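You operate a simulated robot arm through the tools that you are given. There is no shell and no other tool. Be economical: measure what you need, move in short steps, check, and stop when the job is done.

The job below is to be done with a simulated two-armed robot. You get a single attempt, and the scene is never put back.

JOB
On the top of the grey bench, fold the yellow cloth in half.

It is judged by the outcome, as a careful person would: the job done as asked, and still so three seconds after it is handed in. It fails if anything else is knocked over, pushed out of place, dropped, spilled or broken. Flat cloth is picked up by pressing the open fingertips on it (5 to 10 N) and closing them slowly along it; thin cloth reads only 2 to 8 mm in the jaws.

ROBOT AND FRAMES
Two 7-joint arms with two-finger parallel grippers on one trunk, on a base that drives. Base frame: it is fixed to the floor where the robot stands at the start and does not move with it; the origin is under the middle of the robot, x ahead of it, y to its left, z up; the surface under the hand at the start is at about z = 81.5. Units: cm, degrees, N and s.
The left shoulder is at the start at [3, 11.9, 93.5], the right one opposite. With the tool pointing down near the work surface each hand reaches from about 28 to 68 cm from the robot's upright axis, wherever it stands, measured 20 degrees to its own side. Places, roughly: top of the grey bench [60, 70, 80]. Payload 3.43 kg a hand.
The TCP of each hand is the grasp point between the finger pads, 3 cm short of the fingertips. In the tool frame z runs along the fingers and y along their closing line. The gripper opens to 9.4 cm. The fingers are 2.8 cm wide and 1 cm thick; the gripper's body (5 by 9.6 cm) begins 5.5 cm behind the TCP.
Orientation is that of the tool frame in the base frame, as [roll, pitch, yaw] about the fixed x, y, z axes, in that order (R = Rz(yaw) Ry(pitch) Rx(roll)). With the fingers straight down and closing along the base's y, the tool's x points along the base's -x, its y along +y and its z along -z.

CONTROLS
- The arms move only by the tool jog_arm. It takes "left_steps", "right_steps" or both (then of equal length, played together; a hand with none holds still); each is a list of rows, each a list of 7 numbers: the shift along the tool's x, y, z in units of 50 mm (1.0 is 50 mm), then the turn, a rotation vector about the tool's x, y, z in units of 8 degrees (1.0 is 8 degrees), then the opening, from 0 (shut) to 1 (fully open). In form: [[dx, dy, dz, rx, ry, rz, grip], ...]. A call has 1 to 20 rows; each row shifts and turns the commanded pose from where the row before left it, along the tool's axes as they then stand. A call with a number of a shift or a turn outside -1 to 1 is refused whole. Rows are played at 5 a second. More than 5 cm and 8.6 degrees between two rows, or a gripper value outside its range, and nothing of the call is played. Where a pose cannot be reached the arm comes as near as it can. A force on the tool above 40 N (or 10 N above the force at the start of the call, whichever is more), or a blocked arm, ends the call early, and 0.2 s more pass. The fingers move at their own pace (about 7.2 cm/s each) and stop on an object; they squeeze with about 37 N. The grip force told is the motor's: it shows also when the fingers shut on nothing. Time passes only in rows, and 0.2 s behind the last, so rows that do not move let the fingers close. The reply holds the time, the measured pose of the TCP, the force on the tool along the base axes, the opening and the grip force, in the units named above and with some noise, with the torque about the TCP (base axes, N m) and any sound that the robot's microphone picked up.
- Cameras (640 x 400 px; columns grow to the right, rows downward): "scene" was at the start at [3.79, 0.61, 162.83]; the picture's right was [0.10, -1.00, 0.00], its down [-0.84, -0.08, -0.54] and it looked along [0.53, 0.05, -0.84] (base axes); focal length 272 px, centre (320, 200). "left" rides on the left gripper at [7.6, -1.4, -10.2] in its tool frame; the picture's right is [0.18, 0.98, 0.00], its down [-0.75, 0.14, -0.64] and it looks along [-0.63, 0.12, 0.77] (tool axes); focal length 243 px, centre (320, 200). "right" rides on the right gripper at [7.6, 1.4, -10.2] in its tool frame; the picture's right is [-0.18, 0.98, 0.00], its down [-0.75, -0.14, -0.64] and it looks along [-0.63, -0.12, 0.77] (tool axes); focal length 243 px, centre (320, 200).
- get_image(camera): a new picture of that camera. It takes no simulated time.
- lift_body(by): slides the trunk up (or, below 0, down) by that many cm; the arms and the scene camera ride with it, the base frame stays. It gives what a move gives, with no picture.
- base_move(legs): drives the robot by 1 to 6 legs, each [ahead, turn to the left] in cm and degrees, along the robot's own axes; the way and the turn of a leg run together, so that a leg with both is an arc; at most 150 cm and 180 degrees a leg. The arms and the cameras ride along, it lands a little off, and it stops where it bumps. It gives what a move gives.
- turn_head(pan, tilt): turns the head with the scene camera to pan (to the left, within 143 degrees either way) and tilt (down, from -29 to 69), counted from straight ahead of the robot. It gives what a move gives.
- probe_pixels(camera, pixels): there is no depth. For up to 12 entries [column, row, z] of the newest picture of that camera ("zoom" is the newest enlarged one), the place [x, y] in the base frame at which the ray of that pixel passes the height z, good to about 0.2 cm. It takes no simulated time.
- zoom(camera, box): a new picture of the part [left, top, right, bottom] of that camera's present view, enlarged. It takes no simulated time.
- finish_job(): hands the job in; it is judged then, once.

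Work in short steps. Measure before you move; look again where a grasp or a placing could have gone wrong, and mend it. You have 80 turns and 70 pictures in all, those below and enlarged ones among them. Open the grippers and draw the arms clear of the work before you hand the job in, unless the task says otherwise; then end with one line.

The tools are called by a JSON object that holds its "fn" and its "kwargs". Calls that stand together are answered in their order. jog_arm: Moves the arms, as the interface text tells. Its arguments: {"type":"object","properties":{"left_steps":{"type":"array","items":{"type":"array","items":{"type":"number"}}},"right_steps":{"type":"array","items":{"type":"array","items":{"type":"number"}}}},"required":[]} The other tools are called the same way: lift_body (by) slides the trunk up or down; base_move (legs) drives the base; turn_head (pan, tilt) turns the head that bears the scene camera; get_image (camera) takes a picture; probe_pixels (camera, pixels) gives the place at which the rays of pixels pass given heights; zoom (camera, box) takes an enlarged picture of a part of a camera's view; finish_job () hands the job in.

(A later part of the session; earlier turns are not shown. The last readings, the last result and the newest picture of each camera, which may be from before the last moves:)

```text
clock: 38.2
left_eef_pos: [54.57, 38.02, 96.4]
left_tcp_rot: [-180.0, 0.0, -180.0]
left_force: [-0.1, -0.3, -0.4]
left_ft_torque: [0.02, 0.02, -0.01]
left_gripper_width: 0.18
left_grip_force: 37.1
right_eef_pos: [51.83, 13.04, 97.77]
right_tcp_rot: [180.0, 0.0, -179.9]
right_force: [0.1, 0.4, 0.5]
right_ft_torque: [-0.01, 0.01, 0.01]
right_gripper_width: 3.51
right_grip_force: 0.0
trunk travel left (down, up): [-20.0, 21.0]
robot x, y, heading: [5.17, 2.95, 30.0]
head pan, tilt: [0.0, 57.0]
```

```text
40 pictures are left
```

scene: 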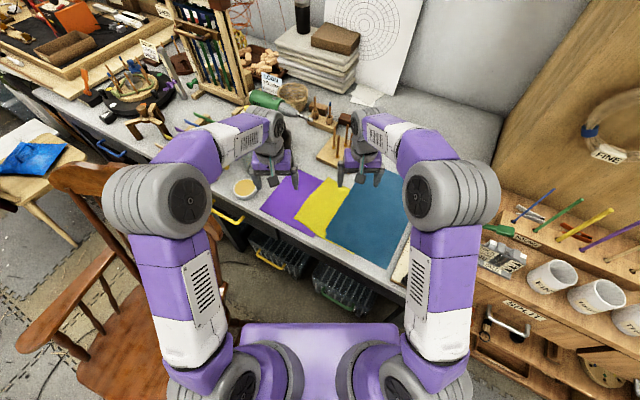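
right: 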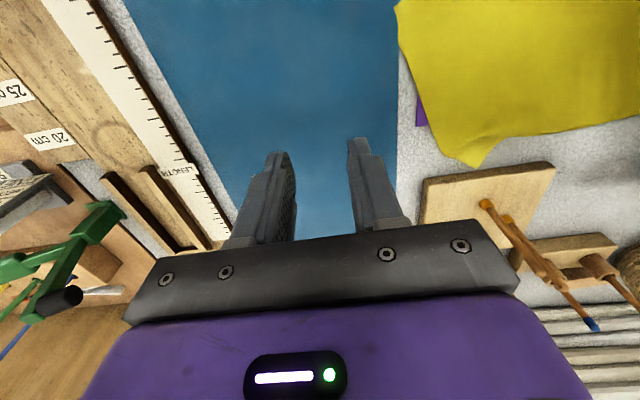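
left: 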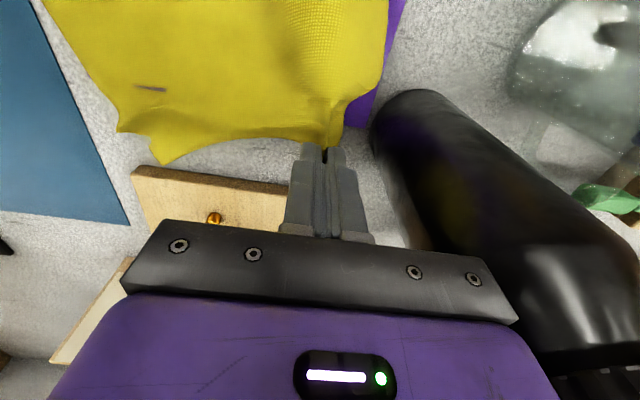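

C2 is at about (478,165) now. I move the left hand a bit further toward the robot to make room, then re-probe C2.

{"fn": "jog_arm", "kwargs": {"left_steps": [[0.25, 0.13, 0, 0, 0, 0, 0], [0.25, 0.13, 0, 0, 0, 0, 0], [0.25, 0.13, 0, 0, 0, 0, 0], [0, 0, 0, 0, 0, 0, 0]]}}

{"fn": "get_image", "kwargs": {"camera": "right"}}

{"fn": "zoom", "kwargs": {"camera": "scene", "box": [230, 110, 410, 230]}}

```text
clock: 39.2
left_eef_pos: [50.99, 40.0, 96.18]
left_tcp_rot: [-179.9, 0.0, 180.0]
left_force: [0.1, -0.9, 0.1]
left_ft_torque: [0.01, 0.01, -0.01]
left_gripper_width: 0.21
left_grip_force: 36.4
right_eef_pos: [51.8, 12.97, 97.82]
right_tcp_rot: [-180.0, 0.0, 180.0]
right_force: [0.3, 0.4, 0.4]
right_ft_torque: [0.03, -0.01, 0.02]
right_gripper_width: 3.5
right_grip_force: 0.0
trunk travel left (down, up): [-20.0, 21.0]
robot x, y, heading: [4.54, 3.13, 30.1]
head pan, tilt: [0.0, 57.0]
```

```text
39 pictures are left
```

right: 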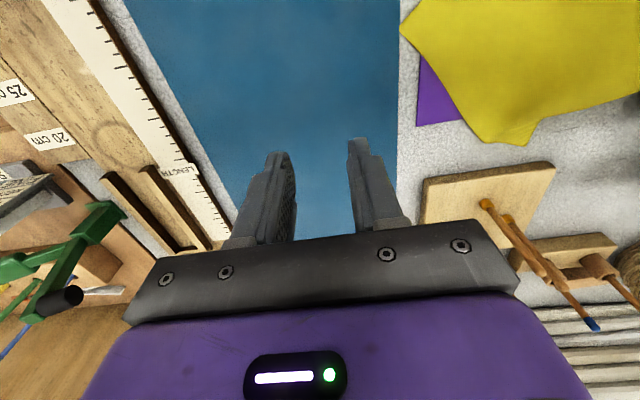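

```text
3.33 times, centred on (320, 170) of scene
```

zoom: 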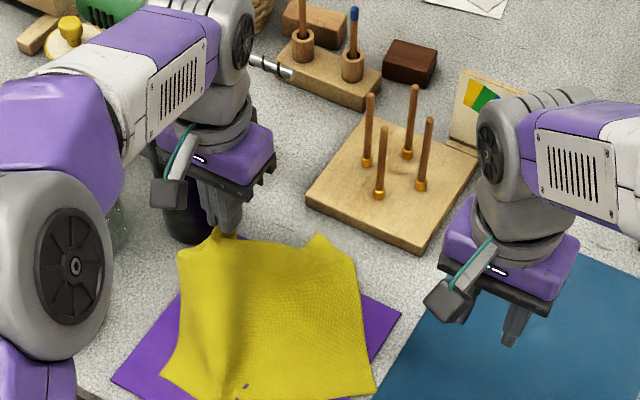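

The cloth is now clear of blue. C2 points onto bare bench at (322,235) in the zoom; I probe it.

{"fn": "probe_pixels", "kwargs": {"camera": "right", "pixels": [[525, 145, 81.7], [525, 145, 83], [480, 138, 81.7], [580, 120, 83], [416, 126, 81.7], [462, 120, 81.7]]}}

{"fn": "probe_pixels", "kwargs": {"camera": "zoom", "pixels": [[322, 235, 81.7], [322, 235, 83], [355, 258, 81.7], [290, 243, 83], [400, 315, 81.7], [440, 250, 81.7], [310, 195, 81.7], [381, 195, 82.5]]}}

```text
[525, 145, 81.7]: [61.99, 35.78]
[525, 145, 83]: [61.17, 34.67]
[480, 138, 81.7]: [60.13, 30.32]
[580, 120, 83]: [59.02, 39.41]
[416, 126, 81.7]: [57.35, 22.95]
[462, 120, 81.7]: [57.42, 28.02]
```

```text
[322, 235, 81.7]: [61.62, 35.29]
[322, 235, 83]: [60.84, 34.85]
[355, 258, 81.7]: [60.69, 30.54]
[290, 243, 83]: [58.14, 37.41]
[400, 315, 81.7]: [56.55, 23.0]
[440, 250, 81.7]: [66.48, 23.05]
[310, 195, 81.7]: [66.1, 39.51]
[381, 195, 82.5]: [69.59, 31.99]
```

C2's tip is at about (61.2, 34.8), just above the bench. For clearance between grippers I shift the left hand 1.3 cm more toward the robot, and bring the right hand near at safe height with yaw -150.

{"fn": "jog_arm", "kwargs": {"left_steps": [[0.13, 0, -0.1, 0, 0, 0, 0], [0.13, 0, -0.1, 0, 0, 0, 0], [0, 0, 0, 0, 0, 0, 0], [0, 0, 0, 0, 0, 0, 0], [0, 0, 0, 0, 0, 0, 0], [0, 0, 0, 0, 0, 0, 0], [0, 0, 0, 0, 0, 0, 0], [0, 0, 0, 0, 0, 0, 0]], "right_steps": [[0, 0, 0, 0, 0, -0.9375, 0.37], [0, 0, 0, 0, 0, -0.9375, 0.37], [0, 0, 0, 0, 0, -0.9375, 0.37], [0, 0, 0, 0, 0, -0.9375, 0.37], [-0.75, 0.34, 0.15, 0, 0, 0, 0.37], [-0.75, 0.34, 0.15, 0, 0, 0, 0.37], [-0.75, 0.34, 0.15, 0, 0, 0, 0.37], [0, 0, 0, 0, 0, 0, 0.37]]}}

{"fn": "get_image", "kwargs": {"camera": "right"}}

```text
clock: 41.0
left_eef_pos: [49.61, 39.86, 97.17]
left_tcp_rot: [180.0, -0.1, -180.0]
left_force: [-0.2, -0.6, 0.3]
left_ft_torque: [0.0, 0.0, 0.0]
left_gripper_width: 0.23
left_grip_force: 36.8
right_eef_pos: [59.03, 23.03, 95.46]
right_tcp_rot: [179.9, -0.1, -150.0]
right_force: [0.1, 0.5, 0.7]
right_ft_torque: [0.03, 0.01, 0.02]
right_gripper_width: 3.47
right_grip_force: 0.0
trunk travel left (down, up): [-20.0, 21.0]
robot x, y, heading: [5.06, 2.88, 29.9]
head pan, tilt: [0.0, 57.0]
```

```text
37 pictures are left
```

right: 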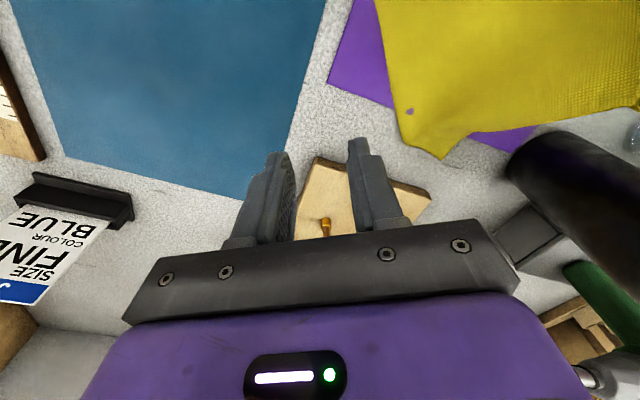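

C2 is now at (442,157), with purple's far edge at about (500,145). I probe them.

{"fn": "probe_pixels", "kwargs": {"camera": "right", "pixels": [[442, 158, 81.7], [442, 158, 83], [403, 135, 81.7], [390, 106, 81.7], [478, 140, 81.7], [508, 152, 81.7], [470, 135, 83], [432, 200, 81.7]]}}

{"fn": "zoom", "kwargs": {"camera": "scene", "box": [230, 110, 410, 230]}}

```text
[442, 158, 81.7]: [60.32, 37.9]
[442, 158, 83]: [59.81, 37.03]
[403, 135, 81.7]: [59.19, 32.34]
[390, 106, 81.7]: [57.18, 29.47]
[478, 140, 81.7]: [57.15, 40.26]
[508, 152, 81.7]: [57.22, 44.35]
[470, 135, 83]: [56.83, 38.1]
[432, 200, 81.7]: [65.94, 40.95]
```

```text
3.33 times, centred on (320, 170) of scene
```

zoom: 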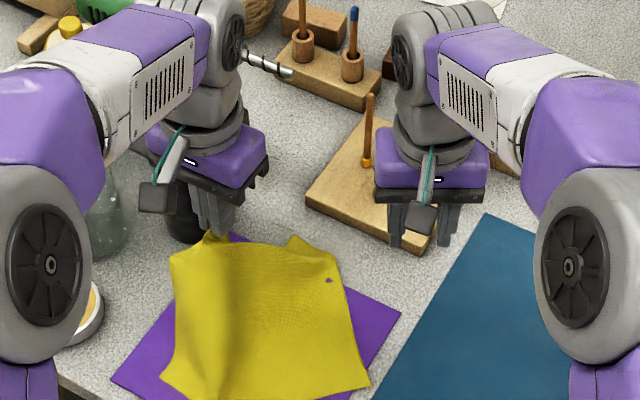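

Purple hasn't moved (its far edge is still at x 57.2). I bring the right hand over (58.5, 35.2) at z 92 and look before descending.

{"fn": "jog_arm", "kwargs": {"right_steps": [[-0.28, 0.54, 0.175, 0, 0, 0, 0.28], [-0.28, 0.54, 0.175, 0, 0, 0, 0.28], [-0.28, 0.54, 0.175, 0, 0, 0, 0.28], [-0.28, 0.54, 0.175, 0, 0, 0, 0.28], [0, 0, 0, 0, 0, 0, 0.28]]}}

{"fn": "get_image", "kwargs": {"camera": "right"}}

{"fn": "zoom", "kwargs": {"camera": "scene", "box": [230, 110, 410, 230]}}

```text
clock: 42.2
left_eef_pos: [49.57, 39.8, 97.27]
left_tcp_rot: [180.0, 0.0, -180.0]
left_force: [0.0, -0.2, 0.0]
left_ft_torque: [-0.05, -0.02, -0.03]
left_gripper_width: 0.21
left_grip_force: 36.7
right_eef_pos: [58.27, 35.21, 91.93]
right_tcp_rot: [180.0, -0.1, -149.9]
right_force: [-0.4, 0.1, 0.7]
right_ft_torque: [0.03, -0.03, -0.03]
right_gripper_width: 2.65
right_grip_force: 0.1
trunk travel left (down, up): [-20.0, 21.0]
robot x, y, heading: [5.09, 2.81, 29.9]
head pan, tilt: [0.0, 57.0]
```

```text
35 pictures are left
```

right: 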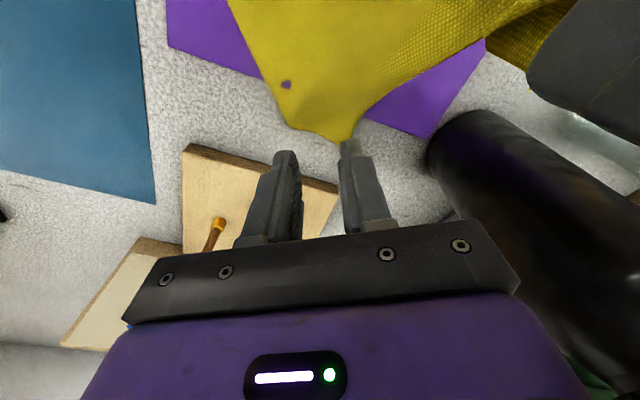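

```text
3.33 times, centred on (320, 170) of scene
```

zoom: 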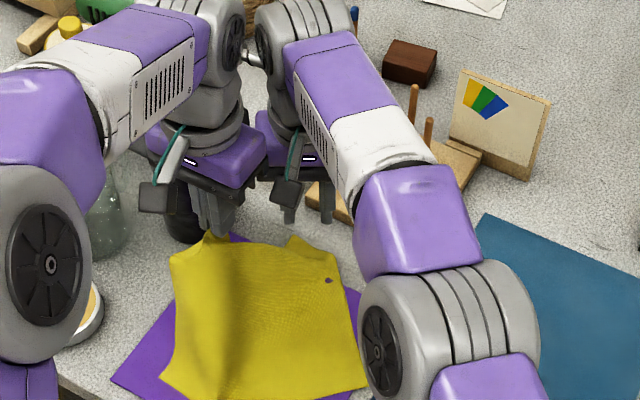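

C2's tip is at (342,140), close to the left-hand finger. I probe it once more.

{"fn": "probe_pixels", "kwargs": {"camera": "right", "pixels": [[342, 141, 82], [290, 122, 82], [368, 110, 83], [378, 120, 81.7], [266, 80, 81.7], [455, 115, 88], [455, 115, 84]]}}

```text
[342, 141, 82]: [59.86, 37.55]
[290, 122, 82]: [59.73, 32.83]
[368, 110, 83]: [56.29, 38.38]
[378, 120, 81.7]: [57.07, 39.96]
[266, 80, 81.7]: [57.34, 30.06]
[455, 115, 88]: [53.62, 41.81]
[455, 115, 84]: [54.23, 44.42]
```

Tip (59.9, 37.5), with a bare strip at x 57.2–59.8. I descend to just above the cloth.

{"fn": "jog_arm", "kwargs": {"right_steps": [[-0.03, -0.05, 0.3, 0, 0, 0, 0.28], [0, 0, 0.3, 0, 0, 0, 0.28], [0, 0, 0.3, 0, 0, 0, 0.28], [0, 0, 0.3, 0, 0, 0, 0.28], [0, 0, 0, 0, 0, 0, 0.28]]}}

{"fn": "get_image", "kwargs": {"camera": "right"}}

```text
clock: 43.4
left_eef_pos: [49.6, 39.92, 97.14]
left_tcp_rot: [180.0, 0.0, -180.0]
left_force: [0.4, 0.1, -1.1]
left_ft_torque: [-0.05, -0.02, -0.01]
left_gripper_width: 0.19
left_grip_force: 36.9
right_eef_pos: [58.58, 35.08, 85.95]
right_tcp_rot: [179.9, 0.0, -150.0]
right_force: [-0.5, -0.1, 0.3]
right_ft_torque: [-0.02, -0.01, 0.0]
right_gripper_width: 2.64
right_grip_force: 0.0
trunk travel left (down, up): [-20.0, 21.0]
robot x, y, heading: [5.03, 2.94, 29.8]
head pan, tilt: [0.0, 57.0]
```

```text
33 pictures are left
```

right: 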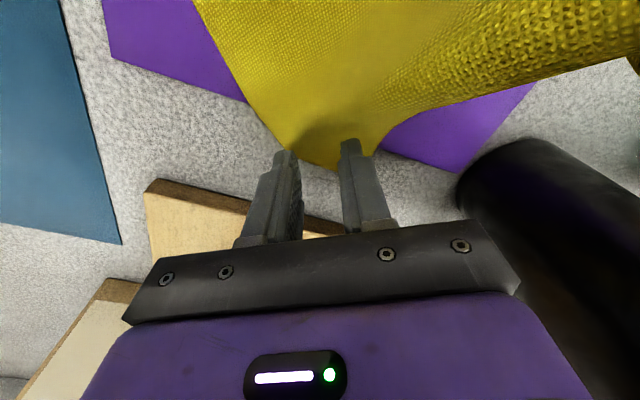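

The corner tip sits right between the jaws. I press down to contact.

{"fn": "jog_arm", "kwargs": {"right_steps": [[0, 0, 0.1, 0, 0, 0, 0.28], [0, 0, 0.08, 0, 0, 0, 0.28], [0, 0, 0.03, 0, 0, 0, 0.28], [0, 0, 0, 0, 0, 0, 0.28]]}}

```text
clock: 44.4
left_eef_pos: [49.61, 39.83, 97.17]
left_tcp_rot: [-179.9, 0.0, 180.0]
left_force: [1.0, -0.4, -1.4]
left_ft_torque: [-0.01, -0.05, 0.02]
left_gripper_width: 0.2
left_grip_force: 36.6
right_eef_pos: [58.66, 35.17, 84.95]
right_tcp_rot: [179.9, 0.1, -149.9]
right_force: [-1.1, 0.6, 4.1]
right_ft_torque: [0.1, 0.13, -0.04]
right_gripper_width: 2.71
right_grip_force: 0.7
trunk travel left (down, up): [-20.0, 21.0]
robot x, y, heading: [5.16, 2.79, 29.8]
head pan, tilt: [0.0, 57.0]
```

4 N; a hair more, then close slowly and lift 4 cm.

{"fn": "jog_arm", "kwargs": {"right_steps": [[0, 0, 0.01, 0, 0, 0, 0.28], [0, 0, 0, 0, 0, 0, 0.25], [0, 0, 0, 0, 0, 0, 0.22], [0, 0, 0, 0, 0, 0, 0.19], [0, 0, 0, 0, 0, 0, 0.16], [0, 0, 0, 0, 0, 0, 0.13], [0, 0, 0, 0, 0, 0, 0.1], [0, 0, 0, 0, 0, 0, 0.07], [0, 0, 0, 0, 0, 0, 0.04], [0, 0, 0, 0, 0, 0, 0], [0, 0, 0, 0, 0, 0, 0], [0, 0, 0, 0, 0, 0, 0], [0, 0, -0.2, 0, 0, 0, 0], [0, 0, -0.2, 0, 0, 0, 0], [0, 0, -0.2, 0, 0, 0, 0], [0, 0, -0.2, 0, 0, 0, 0], [0, 0, 0, 0, 0, 0, 0]]}}

{"fn": "get_image", "kwargs": {"camera": "right"}}

```text
clock: 48.0
left_eef_pos: [49.55, 39.74, 97.2]
left_tcp_rot: [-180.0, 0.0, -179.9]
left_force: [0.2, -0.3, 0.6]
left_ft_torque: [-0.05, -0.01, -0.01]
left_gripper_width: 0.2
left_grip_force: 36.5
right_eef_pos: [58.7, 35.08, 88.89]
right_tcp_rot: [-180.0, -0.1, -150.0]
right_force: [0.0, 0.1, 0.4]
right_ft_torque: [-0.03, 0.05, -0.01]
right_gripper_width: 0.01
right_grip_force: 33.3
trunk travel left (down, up): [-20.0, 21.0]
robot x, y, heading: [5.04, 3.24, 30.0]
head pan, tilt: [0.0, 57.0]
```

```text
32 pictures are left
```

right: 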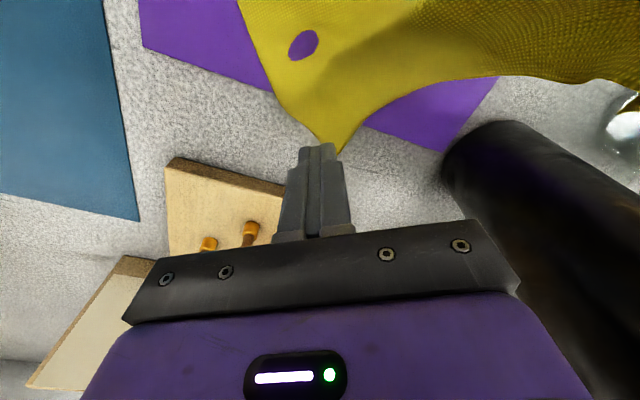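

Width 0.01: nothing gripped. I retry with a wider opening and firmer press, after probing the tip at (333,153).

{"fn": "probe_pixels", "kwargs": {"camera": "right", "pixels": [[333, 155, 82], [280, 102, 82], [370, 118, 82.5], [268, 92, 81.7], [445, 150, 81.7]]}}

{"fn": "jog_arm", "kwargs": {"right_steps": [[0, 0, -0.1, 0, 0, 0, 0.2], [0, 0, 0, 0, 0, 0, 0.37], [0, 0, 0, 0, 0, 0, 0.37]]}}

{"fn": "zoom", "kwargs": {"camera": "right", "box": [200, 40, 440, 190]}}

```text
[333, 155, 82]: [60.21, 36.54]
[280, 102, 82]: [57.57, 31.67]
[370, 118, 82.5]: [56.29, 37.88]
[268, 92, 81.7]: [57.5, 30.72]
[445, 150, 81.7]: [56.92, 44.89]
```

```text
clock: 48.8
left_eef_pos: [49.62, 39.78, 97.2]
left_tcp_rot: [179.9, -0.1, 180.0]
left_force: [-0.3, -0.3, -0.3]
left_ft_torque: [-0.03, 0.02, -0.02]
left_gripper_width: 0.21
left_grip_force: 36.2
right_eef_pos: [58.64, 35.16, 89.43]
right_tcp_rot: [180.0, 0.0, -150.1]
right_force: [-0.9, 0.1, 0.5]
right_ft_torque: [0.02, -0.03, 0.01]
right_gripper_width: 3.46
right_grip_force: 0.1
trunk travel left (down, up): [-20.0, 21.0]
robot x, y, heading: [5.01, 2.95, 30.2]
head pan, tilt: [0.0, 57.0]
```

```text
2.67 times, centred on (320, 115) of right
```

zoom: 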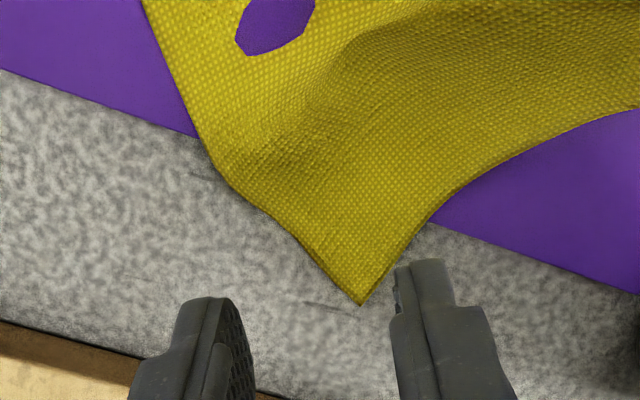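

Only the tips' edges were on the cloth last time. I turn to yaw -165, centre on (58.4, 35.7) with a 2 cm gap, and press down.

{"fn": "jog_arm", "kwargs": {"right_steps": [[0, 0, 0, 0, 0, 0.9375, 0.21], [0, 0, 0, 0, 0, 0.9375, 0.21], [0.018, 0.117, 0.2, 0, 0, 0, 0.21], [0, 0, 0.25, 0, 0, 0, 0.21], [0, 0, 0.25, 0, 0, 0, 0.21], [0, 0, 0.17, 0, 0, 0, 0.21], [0, 0, 0.03, 0, 0, 0, 0.21], [0, 0, 0, 0, 0, 0, 0.21]]}}

{"fn": "get_image", "kwargs": {"camera": "right"}}

```text
clock: 50.6
left_eef_pos: [49.58, 39.88, 97.23]
left_tcp_rot: [180.0, 0.1, -180.0]
left_force: [0.8, 0.3, -0.5]
left_ft_torque: [-0.01, -0.01, -0.02]
left_gripper_width: 0.17
left_grip_force: 36.6
right_eef_pos: [58.37, 35.45, 84.99]
right_tcp_rot: [179.9, 0.0, -165.0]
right_force: [0.2, 0.4, 1.5]
right_ft_torque: [0.0, 0.02, -0.02]
right_gripper_width: 2.0
right_grip_force: 0.3
trunk travel left (down, up): [-20.0, 21.0]
robot x, y, heading: [5.03, 2.93, 30.1]
head pan, tilt: [0.0, 57.0]
```

```text
30 pictures are left
```

right: 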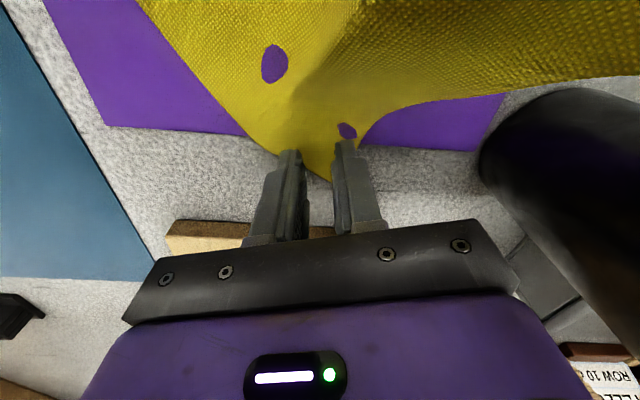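

Both pads are on the corner now. I press about 1 mm more and read the force.

{"fn": "jog_arm", "kwargs": {"right_steps": [[0, 0, 0.025, 0, 0, 0, 0.21], [0, 0, 0, 0, 0, 0, 0.21]]}}

```text
clock: 51.2
left_eef_pos: [49.5, 39.84, 97.12]
left_tcp_rot: [179.9, 0.1, -180.0]
left_force: [0.3, -0.6, -0.5]
left_ft_torque: [-0.01, -0.04, -0.02]
left_gripper_width: 0.18
left_grip_force: 36.1
right_eef_pos: [58.38, 35.51, 84.94]
right_tcp_rot: [179.8, 0.1, -165.1]
right_force: [-1.0, 0.0, 8.9]
right_ft_torque: [0.03, 0.13, 0.02]
right_gripper_width: 1.99
right_grip_force: 0.6
trunk travel left (down, up): [-20.0, 21.0]
robot x, y, heading: [4.97, 2.9, 30.1]
head pan, tilt: [0.0, 57.0]
```

8.9 N: close slowly (keeping slight pressure) and lift 3 cm.

{"fn": "jog_arm", "kwargs": {"right_steps": [[0, 0, 0.005, 0, 0, 0, 0.19], [0, 0, 0, 0, 0, 0, 0.17], [0, 0, 0.005, 0, 0, 0, 0.15], [0, 0, 0, 0, 0, 0, 0.13], [0, 0, 0.005, 0, 0, 0, 0.11], [0, 0, 0, 0, 0, 0, 0.09], [0, 0, 0.005, 0, 0, 0, 0.07], [0, 0, 0, 0, 0, 0, 0.05], [0, 0, 0, 0, 0, 0, 0.03], [0, 0, 0, 0, 0, 0, 0], [0, 0, 0, 0, 0, 0, 0], [0, 0, 0, 0, 0, 0, 0], [0, 0, -0.2, 0, 0, 0, 0], [0, 0, -0.2, 0, 0, 0, 0], [0, 0, -0.2, 0, 0, 0, 0], [0, 0, 0, 0, 0, 0, 0]]}}

{"fn": "get_image", "kwargs": {"camera": "right"}}

```text
clock: 54.6
left_eef_pos: [49.59, 39.84, 97.28]
left_tcp_rot: [180.0, 0.0, 180.0]
left_force: [0.4, -0.4, -0.7]
left_ft_torque: [-0.02, -0.01, 0.0]
left_gripper_width: 0.25
left_grip_force: 37.2
right_eef_pos: [58.3, 35.6, 87.75]
right_tcp_rot: [179.9, 0.0, -165.1]
right_force: [-0.1, 0.9, -0.1]
right_ft_torque: [0.01, -0.01, 0.01]
right_gripper_width: 0.0
right_grip_force: 33.3
right hand out of reach, approached as far as the arm can: row 1
trunk travel left (down, up): [-20.0, 21.0]
robot x, y, heading: [5.1, 3.05, 30.0]
head pan, tilt: [0.0, 57.0]
```

```text
29 pictures are left
```

right: 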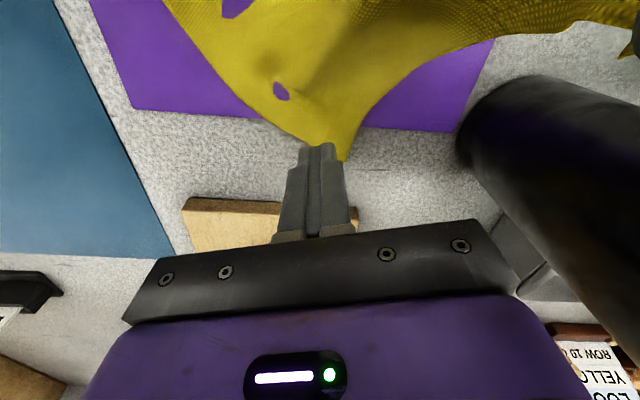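

Missed again: too little cloth under the pads. I'll use the closed fingertips to press on the corner and slide it right and away onto wider bare bench (toward (61.5, 28)), giving slack with the left hand.

{"fn": "jog_arm", "kwargs": {"left_steps": [[-0.3, 0, 0.1, 0, 0, 0, 0], [-0.3, 0, 0.1, 0, 0, 0, 0], [0, 0, 0, 0, 0, 0, 0], [0, 0, 0, 0, 0, 0, 0], [0, 0, 0, 0, 0, 0, 0]], "right_steps": [[0, 0, 0, 0, 0, 0, 0], [0, 0, 0.2, 0, 0, 0, 0], [0, 0, 0.2, 0, 0, 0, 0], [0, 0, 0.17, 0, 0, 0, 0], [0, 0, 0.01, 0, 0, 0, 0]]}}

```text
clock: 55.3
left_eef_pos: [52.04, 40.33, 95.77]
left_tcp_rot: [179.8, -1.1, 179.9]
left_force: [-1.1, 0.4, -0.6]
left_ft_torque: [0.03, -0.12, -0.04]
left_gripper_width: 0.18
left_grip_force: 35.7
right_eef_pos: [58.83, 35.36, 86.79]
right_tcp_rot: [179.7, 0.3, -165.5]
right_force: [-1.0, 0.2, 0.4]
right_ft_torque: [0.02, 0.03, 0.01]
right_gripper_width: 0.0
right_grip_force: 33.0
trunk travel left (down, up): [-20.0, 21.0]
robot x, y, heading: [4.94, 3.11, 30.2]
head pan, tilt: [0.0, 57.0]
stopped in row 3 (left hand): the force on the tool passed its limit at 44 N (the readings are from after the stop); the commanded pose is now the measured one
```

The two arms brushed against each other. I draw the left hand back and look.

{"fn": "jog_arm", "kwargs": {"left_steps": [[0.25, 0.1, 0, 0, 0, 0, 0], [0.25, 0.1, 0, 0, 0, 0, 0], [0, 0, 0, 0, 0, 0, 0]]}}

{"fn": "get_image", "kwargs": {"camera": "scene"}}

```text
clock: 56.1
left_eef_pos: [49.56, 41.43, 95.7]
left_tcp_rot: [179.9, -1.1, 180.0]
left_force: [-0.6, 0.0, 0.8]
left_ft_torque: [-0.04, -0.03, -0.01]
left_gripper_width: 0.19
left_grip_force: 36.6
right_eef_pos: [58.75, 35.26, 86.76]
right_tcp_rot: [179.7, 0.2, -165.5]
right_force: [0.4, 0.1, -0.1]
right_ft_torque: [-0.04, 0.01, -0.02]
right_gripper_width: 0.0
right_grip_force: 32.8
trunk travel left (down, up): [-20.0, 21.0]
robot x, y, heading: [4.99, 2.91, 29.9]
head pan, tilt: [0.0, 57.0]
```

```text
28 pictures are left
```

scene: 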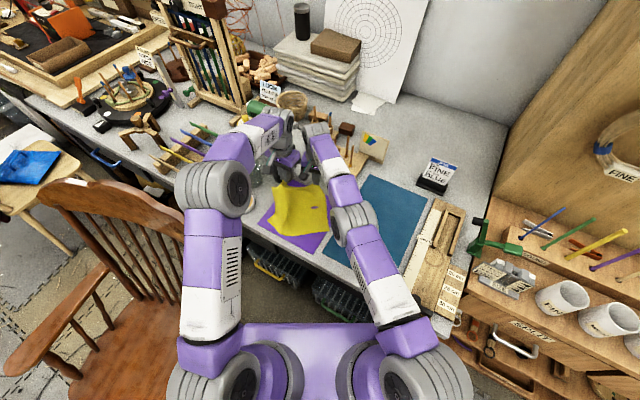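

Nothing else moved. I press the right fingertips onto the corner and slide it right and away, with the left hand following later.

{"fn": "jog_arm", "kwargs": {"left_steps": [[0, 0, 0, 0, 0, 0, 0], [0, 0, 0, 0, 0, 0, 0], [0, 0, 0, 0, 0, 0, 0], [0, 0, 0, 0, 0, 0, 0], [0, 0, 0, 0, 0, 0, 0], [0, 0, 0, 0, 0, 0, 0], [-0.1, -0.02, 0, 0, 0, 0, 0], [-0.1, -0.02, 0, 0, 0, 0, 0], [-0.1, -0.02, 0, 0, 0, 0, 0], [-0.1, -0.02, 0, 0, 0, 0, 0], [-0.1, 0, 0, 0, 0, 0, 0], [0, 0, 0, 0, 0, 0, 0]], "right_steps": [[0, 0, 0.18, 0, 0, 0, 0], [0, 0, 0.16, 0, 0, 0, 0], [0, 0, 0.045, 0, 0, 0, 0], [-0.027, -0.189, 0, 0, 0, 0, 0], [-0.027, -0.189, 0, 0, 0, 0, 0], [-0.027, -0.189, 0, 0, 0, 0, 0], [-0.027, -0.189, 0, 0, 0, 0, 0], [-0.027, -0.189, 0, 0, 0, 0, 0], [-0.027, -0.189, 0, 0, 0, 0, 0], [-0.027, -0.189, 0, 0, 0, 0, 0], [-0.027, -0.189, 0, 0, 0, 0, 0], [0, 0, 0, 0, 0, 0, 0]]}}

{"fn": "get_image", "kwargs": {"camera": "right"}}

```text
clock: 58.7
left_eef_pos: [51.94, 41.03, 95.79]
left_tcp_rot: [179.9, -1.0, 180.0]
left_force: [0.5, 0.2, -0.4]
left_ft_torque: [-0.03, -0.05, 0.02]
left_gripper_width: 0.17
left_grip_force: 36.7
right_eef_pos: [63.31, 30.16, 84.72]
right_tcp_rot: [179.6, 0.1, -165.3]
right_force: [-11.0, 10.3, -0.3]
right_ft_torque: [0.21, 0.22, 0.1]
right_gripper_width: 0.02
right_grip_force: 32.6
right hand out of reach, approached as far as the arm can: row 5, 6, 7, 8, 9, 10, 11
trunk travel left (down, up): [-20.0, 21.0]
robot x, y, heading: [4.94, 2.95, 30.1]
head pan, tilt: [0.0, 57.0]
```

```text
27 pictures are left
```

right: 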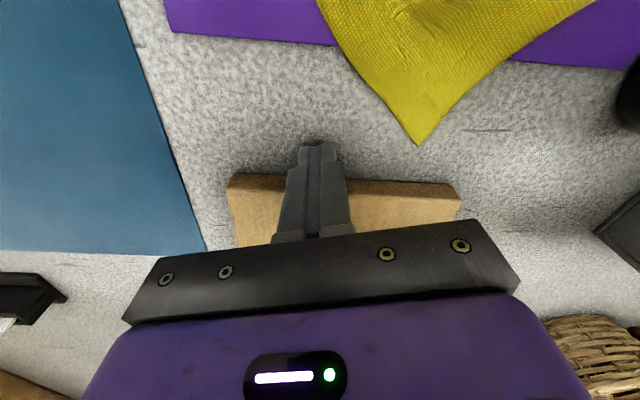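

The corner now extends nicely onto bare bench (tip at (418,145)), but the fingertips are close to the wooden block. I back off toward the robot and up, then check the block.

{"fn": "jog_arm", "kwargs": {"right_steps": [[0.2, 0, 0, 0, 0, 0, 0], [0.1, 0, -0.2, 0, 0, 0, 0], [0, 0, -0.5, 0, 0, 0, 0.1], [0, 0, -0.4, 0, 0, 0, 0.37], [0, 0, 0, 0, 0, 0, 0.37]]}}

{"fn": "get_image", "kwargs": {"camera": "right"}}

{"fn": "probe_pixels", "kwargs": {"camera": "right", "pixels": [[320, 200, 81.7]]}}

```text
clock: 59.9
left_eef_pos: [52.1, 41.01, 95.84]
left_tcp_rot: [179.8, -1.1, 179.9]
left_force: [0.3, 0.1, 0.6]
left_ft_torque: [0.01, 0.02, -0.03]
left_gripper_width: 0.18
left_grip_force: 36.6
right_eef_pos: [63.12, 30.55, 90.36]
right_tcp_rot: [179.7, 0.4, -165.5]
right_force: [0.3, -0.3, -0.6]
right_ft_torque: [-0.03, 0.02, -0.01]
right_gripper_width: 3.49
right_grip_force: 0.1
right hand out of reach, approached as far as the arm can: row 1, 2
trunk travel left (down, up): [-20.0, 21.0]
robot x, y, heading: [5.2, 3.19, 30.2]
head pan, tilt: [0.0, 57.0]
```

```text
26 pictures are left
```

right: 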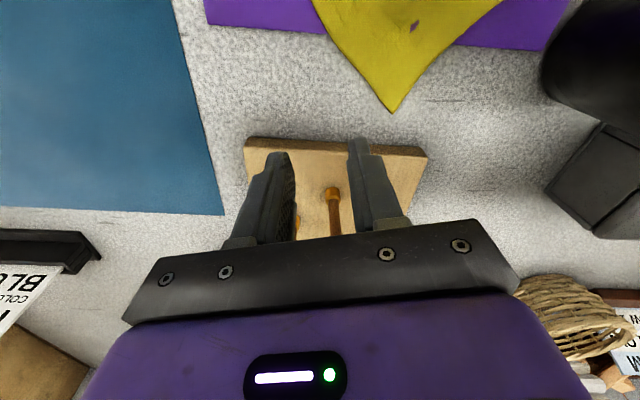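

```text
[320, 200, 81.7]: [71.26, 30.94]
```

I probe the block's corners to compare with before, and C2's tip (391,112).

{"fn": "probe_pixels", "kwargs": {"camera": "right", "pixels": [[391, 113, 81.7], [246, 149, 81.7], [244, 137, 83.5], [428, 148, 83.5], [427, 156, 81.7], [350, 60, 81.7], [460, 45, 81.7]]}}

{"fn": "zoom", "kwargs": {"camera": "scene", "box": [230, 110, 410, 230]}}

```text
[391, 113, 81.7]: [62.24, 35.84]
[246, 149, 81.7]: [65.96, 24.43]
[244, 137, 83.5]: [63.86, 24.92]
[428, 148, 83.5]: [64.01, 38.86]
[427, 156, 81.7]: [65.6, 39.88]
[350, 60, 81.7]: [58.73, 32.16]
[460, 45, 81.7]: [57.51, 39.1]
```

```text
3.33 times, centred on (320, 170) of scene
```

zoom: 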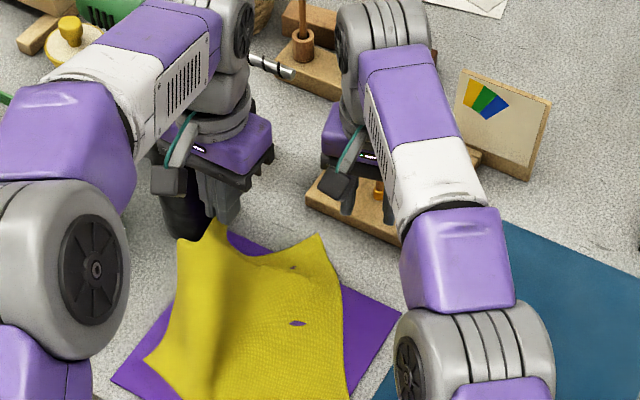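

The block is where it was. C2 is at (62.2, 35.8), well out on bare bench. I ease the left hand back 1.2 cm for clearance and bring the right hand over (59.5, 35.2).

{"fn": "jog_arm", "kwargs": {"left_steps": [[0.12, 0, 0, 0, 0, 0, 0], [0.12, 0, 0, 0, 0, 0, 0], [0, 0, 0, 0, 0, 0, 0], [0, 0, 0, 0, 0, 0, 0], [0, 0, 0, 0, 0, 0, 0]], "right_steps": [[0.16, 0, 0, 0, 0, 0, 0.33], [0.16, 0.27, 0, 0, 0, 0, 0.33], [0.16, 0.4, 0.1, 0, 0, 0, 0.33], [0, 0.41, 0.2, 0, 0, 0, 0.33], [0, 0, 0.2, 0, 0, 0, 0.33]]}}

{"fn": "get_image", "kwargs": {"camera": "right"}}

```text
clock: 61.1
left_eef_pos: [51.02, 40.95, 95.87]
left_tcp_rot: [179.9, -1.1, -179.9]
left_force: [-1.2, 0.1, 1.0]
left_ft_torque: [0.01, -0.01, 0.0]
left_gripper_width: 0.18
left_grip_force: 36.8
right_eef_pos: [59.07, 34.7, 87.86]
right_tcp_rot: [179.6, 0.4, -165.4]
right_force: [-0.2, 0.3, 0.2]
right_ft_torque: [0.02, -0.03, 0.01]
right_gripper_width: 3.12
right_grip_force: 0.1
right hand out of reach, approached as far as the arm can: row 1, 4
trunk travel left (down, up): [-20.0, 21.0]
robot x, y, heading: [5.1, 3.16, 30.0]
head pan, tilt: [0.0, 57.0]
```

```text
24 pictures are left
```

right: 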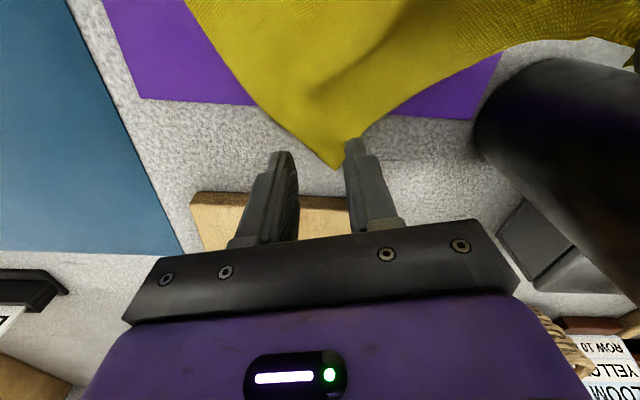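

I probe the tip (335,168) and edges once more for final centring.

{"fn": "probe_pixels", "kwargs": {"camera": "right", "pixels": [[335, 169, 81.8], [268, 118, 81.8], [390, 118, 82.2], [298, 143, 81.8]]}}

```text
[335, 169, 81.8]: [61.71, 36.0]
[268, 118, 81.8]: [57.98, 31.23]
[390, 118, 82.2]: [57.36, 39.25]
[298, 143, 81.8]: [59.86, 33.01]
```

Centre goes to (58.9, 35.2). I descend and press.

{"fn": "jog_arm", "kwargs": {"right_steps": [[0.0, 0.1, 0.2, 0, 0, 0, 0.33], [0, 0, 0.2, 0, 0, 0, 0.33], [0, 0, 0.15, 0, 0, 0, 0.33], [0, 0, 0.04, 0, 0, 0, 0.33], [0, 0, 0, 0, 0, 0, 0.33]]}}

```text
clock: 62.3
left_eef_pos: [50.85, 40.92, 95.76]
left_tcp_rot: [179.9, -1.1, 179.9]
left_force: [0.7, -0.3, 0.1]
left_ft_torque: [0.02, -0.03, 0.01]
left_gripper_width: 0.22
left_grip_force: 36.9
right_eef_pos: [58.9, 35.27, 84.87]
right_tcp_rot: [179.5, 0.5, -165.5]
right_force: [-0.9, -0.7, 9.4]
right_ft_torque: [0.12, 0.17, 0.0]
right_gripper_width: 3.13
right_grip_force: 0.0
trunk travel left (down, up): [-20.0, 21.0]
robot x, y, heading: [5.2, 2.85, 30.0]
head pan, tilt: [0.0, 57.0]
```

9.4 N at the right spot. I close slowly, then lift 3 cm.

{"fn": "jog_arm", "kwargs": {"right_steps": [[0, 0, 0, 0, 0, 0, 0.3], [0, 0, 0, 0, 0, 0, 0.26], [0, 0, 0, 0, 0, 0, 0.22], [0, 0, 0, 0, 0, 0, 0.18], [0, 0, 0, 0, 0, 0, 0.14], [0, 0, 0, 0, 0, 0, 0.1], [0, 0, 0, 0, 0, 0, 0.06], [0, 0, 0, 0, 0, 0, 0.03], [0, 0, 0, 0, 0, 0, 0], [0, 0, 0, 0, 0, 0, 0], [0, 0, 0, 0, 0, 0, 0], [0, 0, -0.2, 0, 0, 0, 0], [0, 0, -0.2, 0, 0, 0, 0], [0, 0, -0.2, 0, 0, 0, 0], [0, 0, 0, 0, 0, 0, 0]]}}

{"fn": "get_image", "kwargs": {"camera": "right"}}

```text
clock: 65.5
left_eef_pos: [50.83, 41.04, 95.83]
left_tcp_rot: [179.9, -1.1, 179.9]
left_force: [0.0, 0.6, -0.2]
left_ft_torque: [0.0, 0.01, -0.01]
left_gripper_width: 0.2
left_grip_force: 36.9
right_eef_pos: [59.04, 35.1, 87.75]
right_tcp_rot: [179.6, 0.4, -165.4]
right_force: [-0.1, -0.1, 1.0]
right_ft_torque: [0.04, 0.04, 0.03]
right_gripper_width: 0.0
right_grip_force: 32.8
trunk travel left (down, up): [-20.0, 21.0]
robot x, y, heading: [5.22, 2.93, 30.2]
head pan, tilt: [0.0, 57.0]
```

```text
23 pictures are left
```

right: 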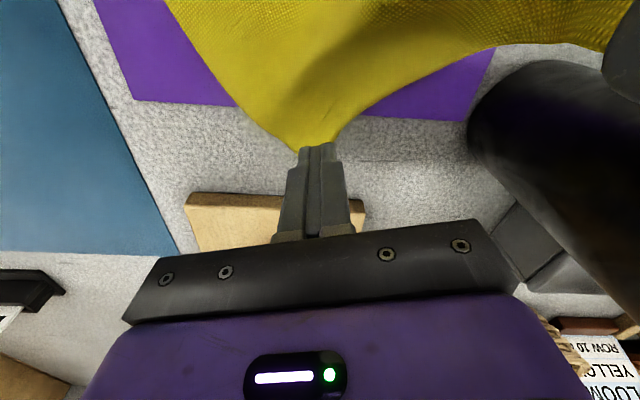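

Not held again: the gripping geometry at that corner is poor because the left hand crowds it. I'll press with the closed tips on (59, 35) and slide the corner 6 cm to the right.

{"fn": "jog_arm", "kwargs": {"right_steps": [[0, 0, 0.2, 0, 0, 0, 0], [0, 0, 0.2, 0, 0, 0, 0], [0, 0, 0.15, 0, 0, 0, 0], [0, 0, 0.05, 0, 0, 0, 0], [0, 0, 0, 0, 0, 0, 0], [0.025, -0.149, 0, 0, 0, 0, 0], [0.025, -0.149, 0, 0, 0, 0, 0], [0.025, -0.149, 0, 0, 0, 0, 0], [0.025, -0.149, 0, 0, 0, 0, 0], [0.025, -0.149, 0, 0, 0, 0, 0], [0.025, -0.149, 0, 0, 0, 0, 0], [0.025, -0.149, 0, 0, 0, 0, 0], [0.025, -0.149, 0, 0, 0, 0, 0], [0, 0, 0, 0, 0, 0, 0]]}}

{"fn": "get_image", "kwargs": {"camera": "right"}}

```text
clock: 68.5
left_eef_pos: [50.77, 40.9, 95.81]
left_tcp_rot: [179.9, -1.2, 180.0]
left_force: [-0.6, 0.3, -0.5]
left_ft_torque: [-0.02, 0.04, -0.04]
left_gripper_width: 0.2
left_grip_force: 37.2
right_eef_pos: [59.52, 29.25, 85.03]
right_tcp_rot: [179.7, 0.3, -165.6]
right_force: [-0.5, 0.6, 0.6]
right_ft_torque: [0.04, 0.01, 0.01]
right_gripper_width: 0.0
right_grip_force: 33.5
right hand out of reach, approached as far as the arm can: row 4
trunk travel left (down, up): [-20.0, 21.0]
robot x, y, heading: [5.01, 2.92, 30.1]
head pan, tilt: [0.0, 57.0]
```

```text
22 pictures are left
```

right: 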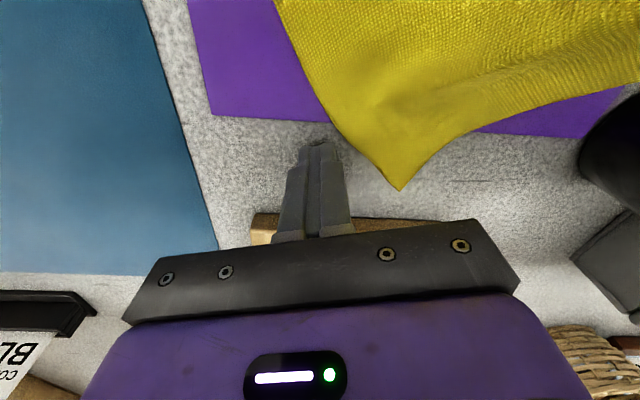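

The press had no real force there, so the corner stayed (tip at (400,188)). New idea: the left hand carries C1 over to C4 (fold) and stays, leaving room for the right hand to grip C2 freely. I raise the right hand and look at the whole cloth.

{"fn": "jog_arm", "kwargs": {"right_steps": [[0, 0, -0.6, 0, 0, 0, 0.37], [0, -0.8, -0.8, 0, 0, 0, 0.37], [0, -0.8, -0.4, 0, 0, 0, 0.37], [0, -0.8, 0, 0, 0, 0, 0.37], [0, -0.4, 0, 0, 0, 0, 0.37], [0, 0, 0, 0, 0, 0, 0.37]]}}

{"fn": "zoom", "kwargs": {"camera": "scene", "box": [230, 130, 410, 250]}}

```text
refused: row 2 steps farther than a row can; nothing moved
```

```text
3.33 times, centred on (320, 190) of scene
```

zoom: 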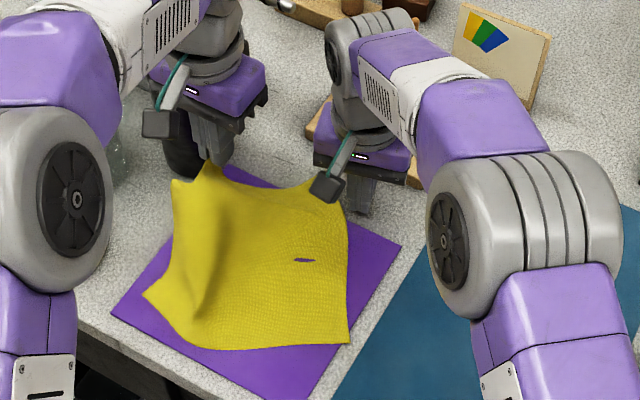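

C4 is at (143,293) and C3 at (348,343) in the zoom. I probe these and raise the right hand aside.

{"fn": "probe_pixels", "kwargs": {"camera": "zoom", "pixels": [[143, 293, 81.7], [143, 293, 84], [348, 343, 81.7], [345, 215, 81.7], [110, 313, 81.7], [310, 398, 81.7], [205, 347, 81.7], [402, 243, 81.7]]}}

{"fn": "jog_arm", "kwargs": {"right_steps": [[0, 0, -0.6, 0, 0, 0, 0.37], [0, -0.6, -0.6, 0, 0, 0, 0.37], [0, -0.6, -0.6, 0, 0, 0, 0.37], [0, -0.8, 0, 0, 0, 0, 0.37], [0, -0.8, 0, 0, 0, 0, 0.37], [0, 0, 0, 0, 0, 0, 0.37]]}}

```text
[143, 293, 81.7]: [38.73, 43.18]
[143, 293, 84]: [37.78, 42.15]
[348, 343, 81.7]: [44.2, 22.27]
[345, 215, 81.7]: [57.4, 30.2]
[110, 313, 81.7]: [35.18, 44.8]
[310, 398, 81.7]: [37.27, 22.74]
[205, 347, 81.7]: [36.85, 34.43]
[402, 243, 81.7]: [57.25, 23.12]
```

```text
clock: 69.9
left_eef_pos: [50.89, 41.07, 95.76]
left_tcp_rot: [179.9, -1.1, 179.9]
left_force: [0.4, -0.5, -0.1]
left_ft_torque: [0.02, 0.0, -0.02]
left_gripper_width: 0.19
left_grip_force: 36.7
right_eef_pos: [62.8, 15.59, 94.09]
right_tcp_rot: [179.7, 0.3, -165.4]
right_force: [0.7, 0.5, -1.2]
right_ft_torque: [0.0, 0.02, 0.01]
right_gripper_width: 3.48
right_grip_force: 0.1
trunk travel left (down, up): [-20.0, 21.0]
robot x, y, heading: [5.08, 2.92, 30.1]
head pan, tilt: [0.0, 57.0]
```

Purple's corners are unmoved. I move the left hand to (44, 41, 91), leaving room for the right hand, and look at C2 with the right camera.

{"fn": "jog_arm", "kwargs": {"left_steps": [[0.23, 0, 0.1, 0, 0, 0, 0], [0.23, 0, 0.15, 0, 0, 0, 0], [0.23, 0, 0.15, 0, 0, 0, 0], [0.23, 0, 0.2, 0, 0, 0, 0], [0.23, 0, 0.2, 0, 0, 0, 0], [0.23, 0, 0.2, 0, 0, 0, 0], [0, 0, 0, 0, 0, 0, 0]], "right_steps": [[0, 0, 0, 0, 0, 0, 0.37], [0.2, 0.5, 0, 0, 0, 0, 0.37], [0.2, 0.5, 0, 0, 0, 0, 0.37], [0.2, 0.5, 0, 0, 0, 0, 0.37], [0, 0.5, 0, 0, 0, 0, 0.37], [0, 0.5, 0, 0, 0, 0, 0.37], [0, 0, 0, 0, 0, 0, 0.37]]}}

{"fn": "get_image", "kwargs": {"camera": "right"}}

```text
clock: 71.5
left_eef_pos: [43.82, 40.94, 90.87]
left_tcp_rot: [180.0, -1.2, -179.9]
left_force: [0.1, -0.5, 0.2]
left_ft_torque: [-0.03, -0.01, -0.04]
left_gripper_width: 0.19
left_grip_force: 36.3
right_eef_pos: [57.03, 27.11, 93.95]
right_tcp_rot: [179.8, 0.4, -165.5]
right_force: [-0.7, -1.0, -0.2]
right_ft_torque: [0.01, -0.02, -0.03]
right_gripper_width: 3.5
right_grip_force: 0.0
trunk travel left (down, up): [-20.0, 21.0]
robot x, y, heading: [4.92, 2.9, 29.7]
head pan, tilt: [0.0, 57.0]
```

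```text
20 pictures are left
```

right: 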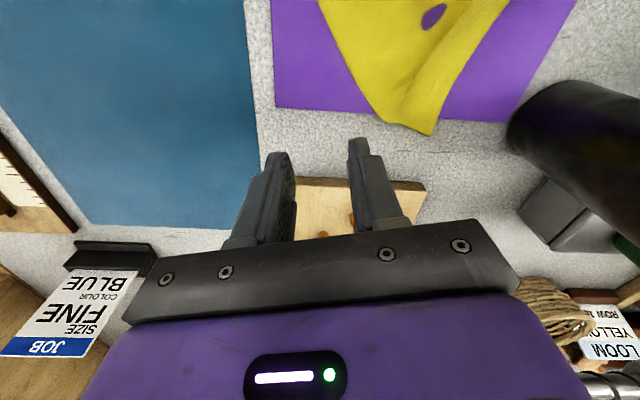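

C2's end now shows as a strip with corners (388,120) and (430,133). I probe it.

{"fn": "probe_pixels", "kwargs": {"camera": "right", "pixels": [[430, 134, 81.7], [388, 121, 81.7], [445, 95, 81.7], [370, 95, 81.7], [376, 112, 81.7], [440, 118, 81.7], [480, 50, 84]]}}

{"fn": "zoom", "kwargs": {"camera": "right", "box": [280, 0, 520, 150]}}

```text
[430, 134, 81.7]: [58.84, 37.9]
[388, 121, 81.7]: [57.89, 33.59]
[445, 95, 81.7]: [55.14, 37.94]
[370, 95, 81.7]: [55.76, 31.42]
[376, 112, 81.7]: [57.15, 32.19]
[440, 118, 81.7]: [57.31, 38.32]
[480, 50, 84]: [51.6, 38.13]
```

```text
2.67 times, centred on (400, 75) of right
```

zoom: 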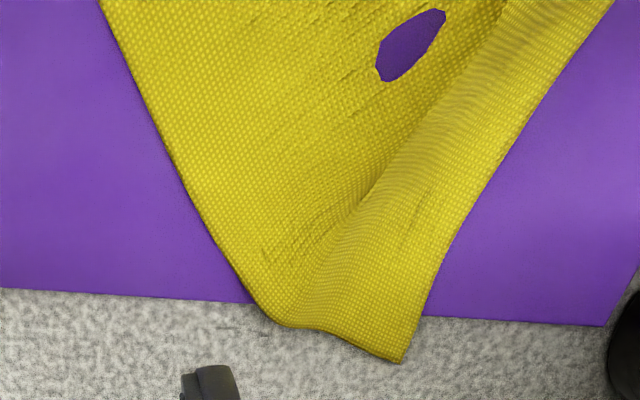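

The end got pulled in to x≈58–58.8. I'll press the open fingers on it (57.7, 35.6), drag it 3 cm away from purple, and close there. First descend with yaw 180.

{"fn": "jog_arm", "kwargs": {"right_steps": [[0, 0, 0, 0, 0, 0.905, 0.32], [0, 0, 0, 0, 0, 0.905, 0.32], [-0.04, 0.42, 0.2, 0, 0, 0, 0.32], [-0.04, 0.42, 0.2, 0, 0, 0, 0.32], [-0.03, 0.43, 0.2, 0, 0, 0, 0.32], [-0.02, 0.43, 0.2, 0, 0, 0, 0.32], [0, 0, 0.4, 0, 0, 0, 0.32], [0, 0, 0.4, 0, 0, 0, 0.32], [0, 0, 0.15, 0, 0, 0, 0.32], [0, 0, 0.03, 0, 0, 0, 0.32], [0, 0, 0, 0, 0, 0, 0.32]]}}

{"fn": "get_image", "kwargs": {"camera": "right"}}

```text
clock: 73.9
left_eef_pos: [43.88, 41.01, 90.95]
left_tcp_rot: [179.8, -1.1, -180.0]
left_force: [-0.1, 0.0, -1.1]
left_ft_torque: [-0.02, -0.01, -0.01]
left_gripper_width: 0.21
left_grip_force: 36.7
right_eef_pos: [57.45, 35.55, 85.24]
right_tcp_rot: [179.6, 0.1, 180.0]
right_force: [0.2, -0.6, -0.1]
right_ft_torque: [0.0, -0.02, -0.01]
right_gripper_width: 3.01
right_grip_force: 0.0
trunk travel left (down, up): [-20.0, 21.0]
robot x, y, heading: [5.18, 2.92, 30.0]
head pan, tilt: [0.0, 57.0]
```

```text
18 pictures are left
```

right: 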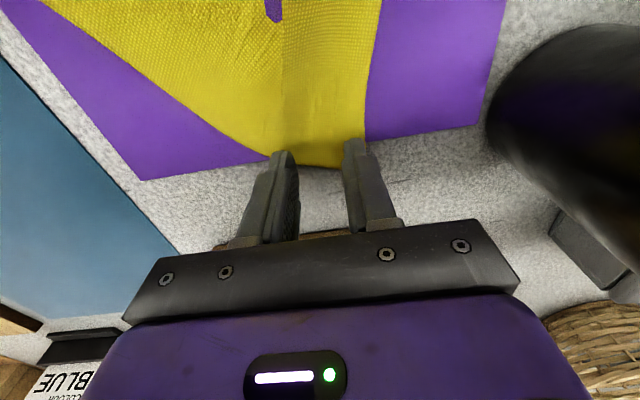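

The fingers straddle the strip, with the left one near its edge; I narrow the gap to 2.3 cm, press, and read the force.

{"fn": "jog_arm", "kwargs": {"right_steps": [[0, -0.03, 0, 0, 0, 0, 0.245], [0, 0, 0.05, 0, 0, 0, 0.245], [0, 0, 0.025, 0, 0, 0, 0.245], [0, 0, 0, 0, 0, 0, 0.245]]}}

```text
clock: 74.9
left_eef_pos: [43.92, 40.88, 90.93]
left_tcp_rot: [179.8, -1.1, 180.0]
left_force: [0.4, 0.2, -0.1]
left_ft_torque: [-0.03, 0.0, 0.01]
left_gripper_width: 0.22
left_grip_force: 36.7
right_eef_pos: [57.55, 35.49, 84.99]
right_tcp_rot: [179.4, 0.3, -180.0]
right_force: [0.4, -0.3, 6.2]
right_ft_torque: [-0.09, 0.09, 0.02]
right_gripper_width: 2.34
right_grip_force: 0.2
trunk travel left (down, up): [-20.0, 21.0]
robot x, y, heading: [4.92, 2.85, 30.0]
head pan, tilt: [0.0, 57.0]
```

6.2 N. I drag 2.5 cm away, press a touch more, and close slowly, then lift 3 cm.

{"fn": "jog_arm", "kwargs": {"right_steps": [[-0.1, 0, 0.01, 0, 0, 0, 0.245], [-0.1, 0, 0, 0, 0, 0, 0.245], [-0.1, 0, 0, 0, 0, 0, 0.245], [-0.1, 0, 0, 0, 0, 0, 0.245], [-0.1, 0, 0, 0, 0, 0, 0.245], [0, 0, 0.01, 0, 0, 0, 0.225], [0, 0, 0, 0, 0, 0, 0.2], [0, 0, 0, 0, 0, 0, 0.175], [0, 0, 0, 0, 0, 0, 0.15], [0, 0, 0, 0, 0, 0, 0.125], [0, 0, 0, 0, 0, 0, 0.1], [0, 0, 0, 0, 0, 0, 0.075], [0, 0, 0, 0, 0, 0, 0.05], [0, 0, 0, 0, 0, 0, 0.025], [0, 0, 0, 0, 0, 0, 0], [0, 0, 0, 0, 0, 0, 0], [0, 0, -0.2, 0, 0, 0, 0], [0, 0, -0.2, 0, 0, 0, 0], [0, 0, -0.2, 0, 0, 0, 0], [0, 0, 0, 0, 0, 0, 0]]}}

{"fn": "get_image", "kwargs": {"camera": "right"}}

```text
clock: 79.1
left_eef_pos: [43.98, 41.08, 90.93]
left_tcp_rot: [179.9, -1.1, -180.0]
left_force: [-0.7, 0.4, 0.0]
left_ft_torque: [-0.04, -0.02, 0.01]
left_gripper_width: 0.19
left_grip_force: 36.8
right_eef_pos: [59.37, 34.69, 87.75]
right_tcp_rot: [179.6, 0.2, 180.0]
right_force: [0.1, -0.3, 0.4]
right_ft_torque: [0.0, 0.0, 0.04]
right_gripper_width: 0.0
right_grip_force: 32.7
right hand out of reach, approached as far as the arm can: row 3, 5
trunk travel left (down, up): [-20.0, 21.0]
robot x, y, heading: [5.14, 2.9, 29.9]
head pan, tilt: [0.0, 57.0]
```

```text
17 pictures are left
```

right: 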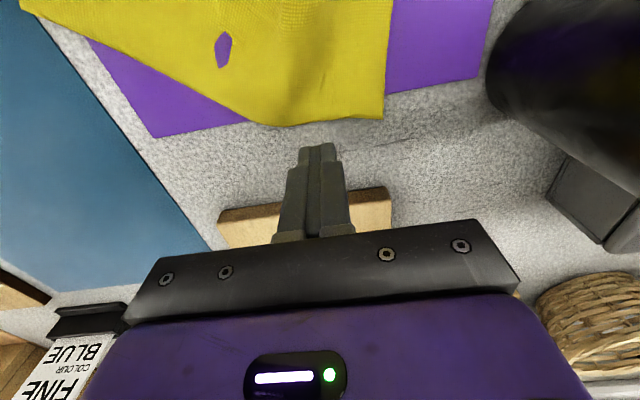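

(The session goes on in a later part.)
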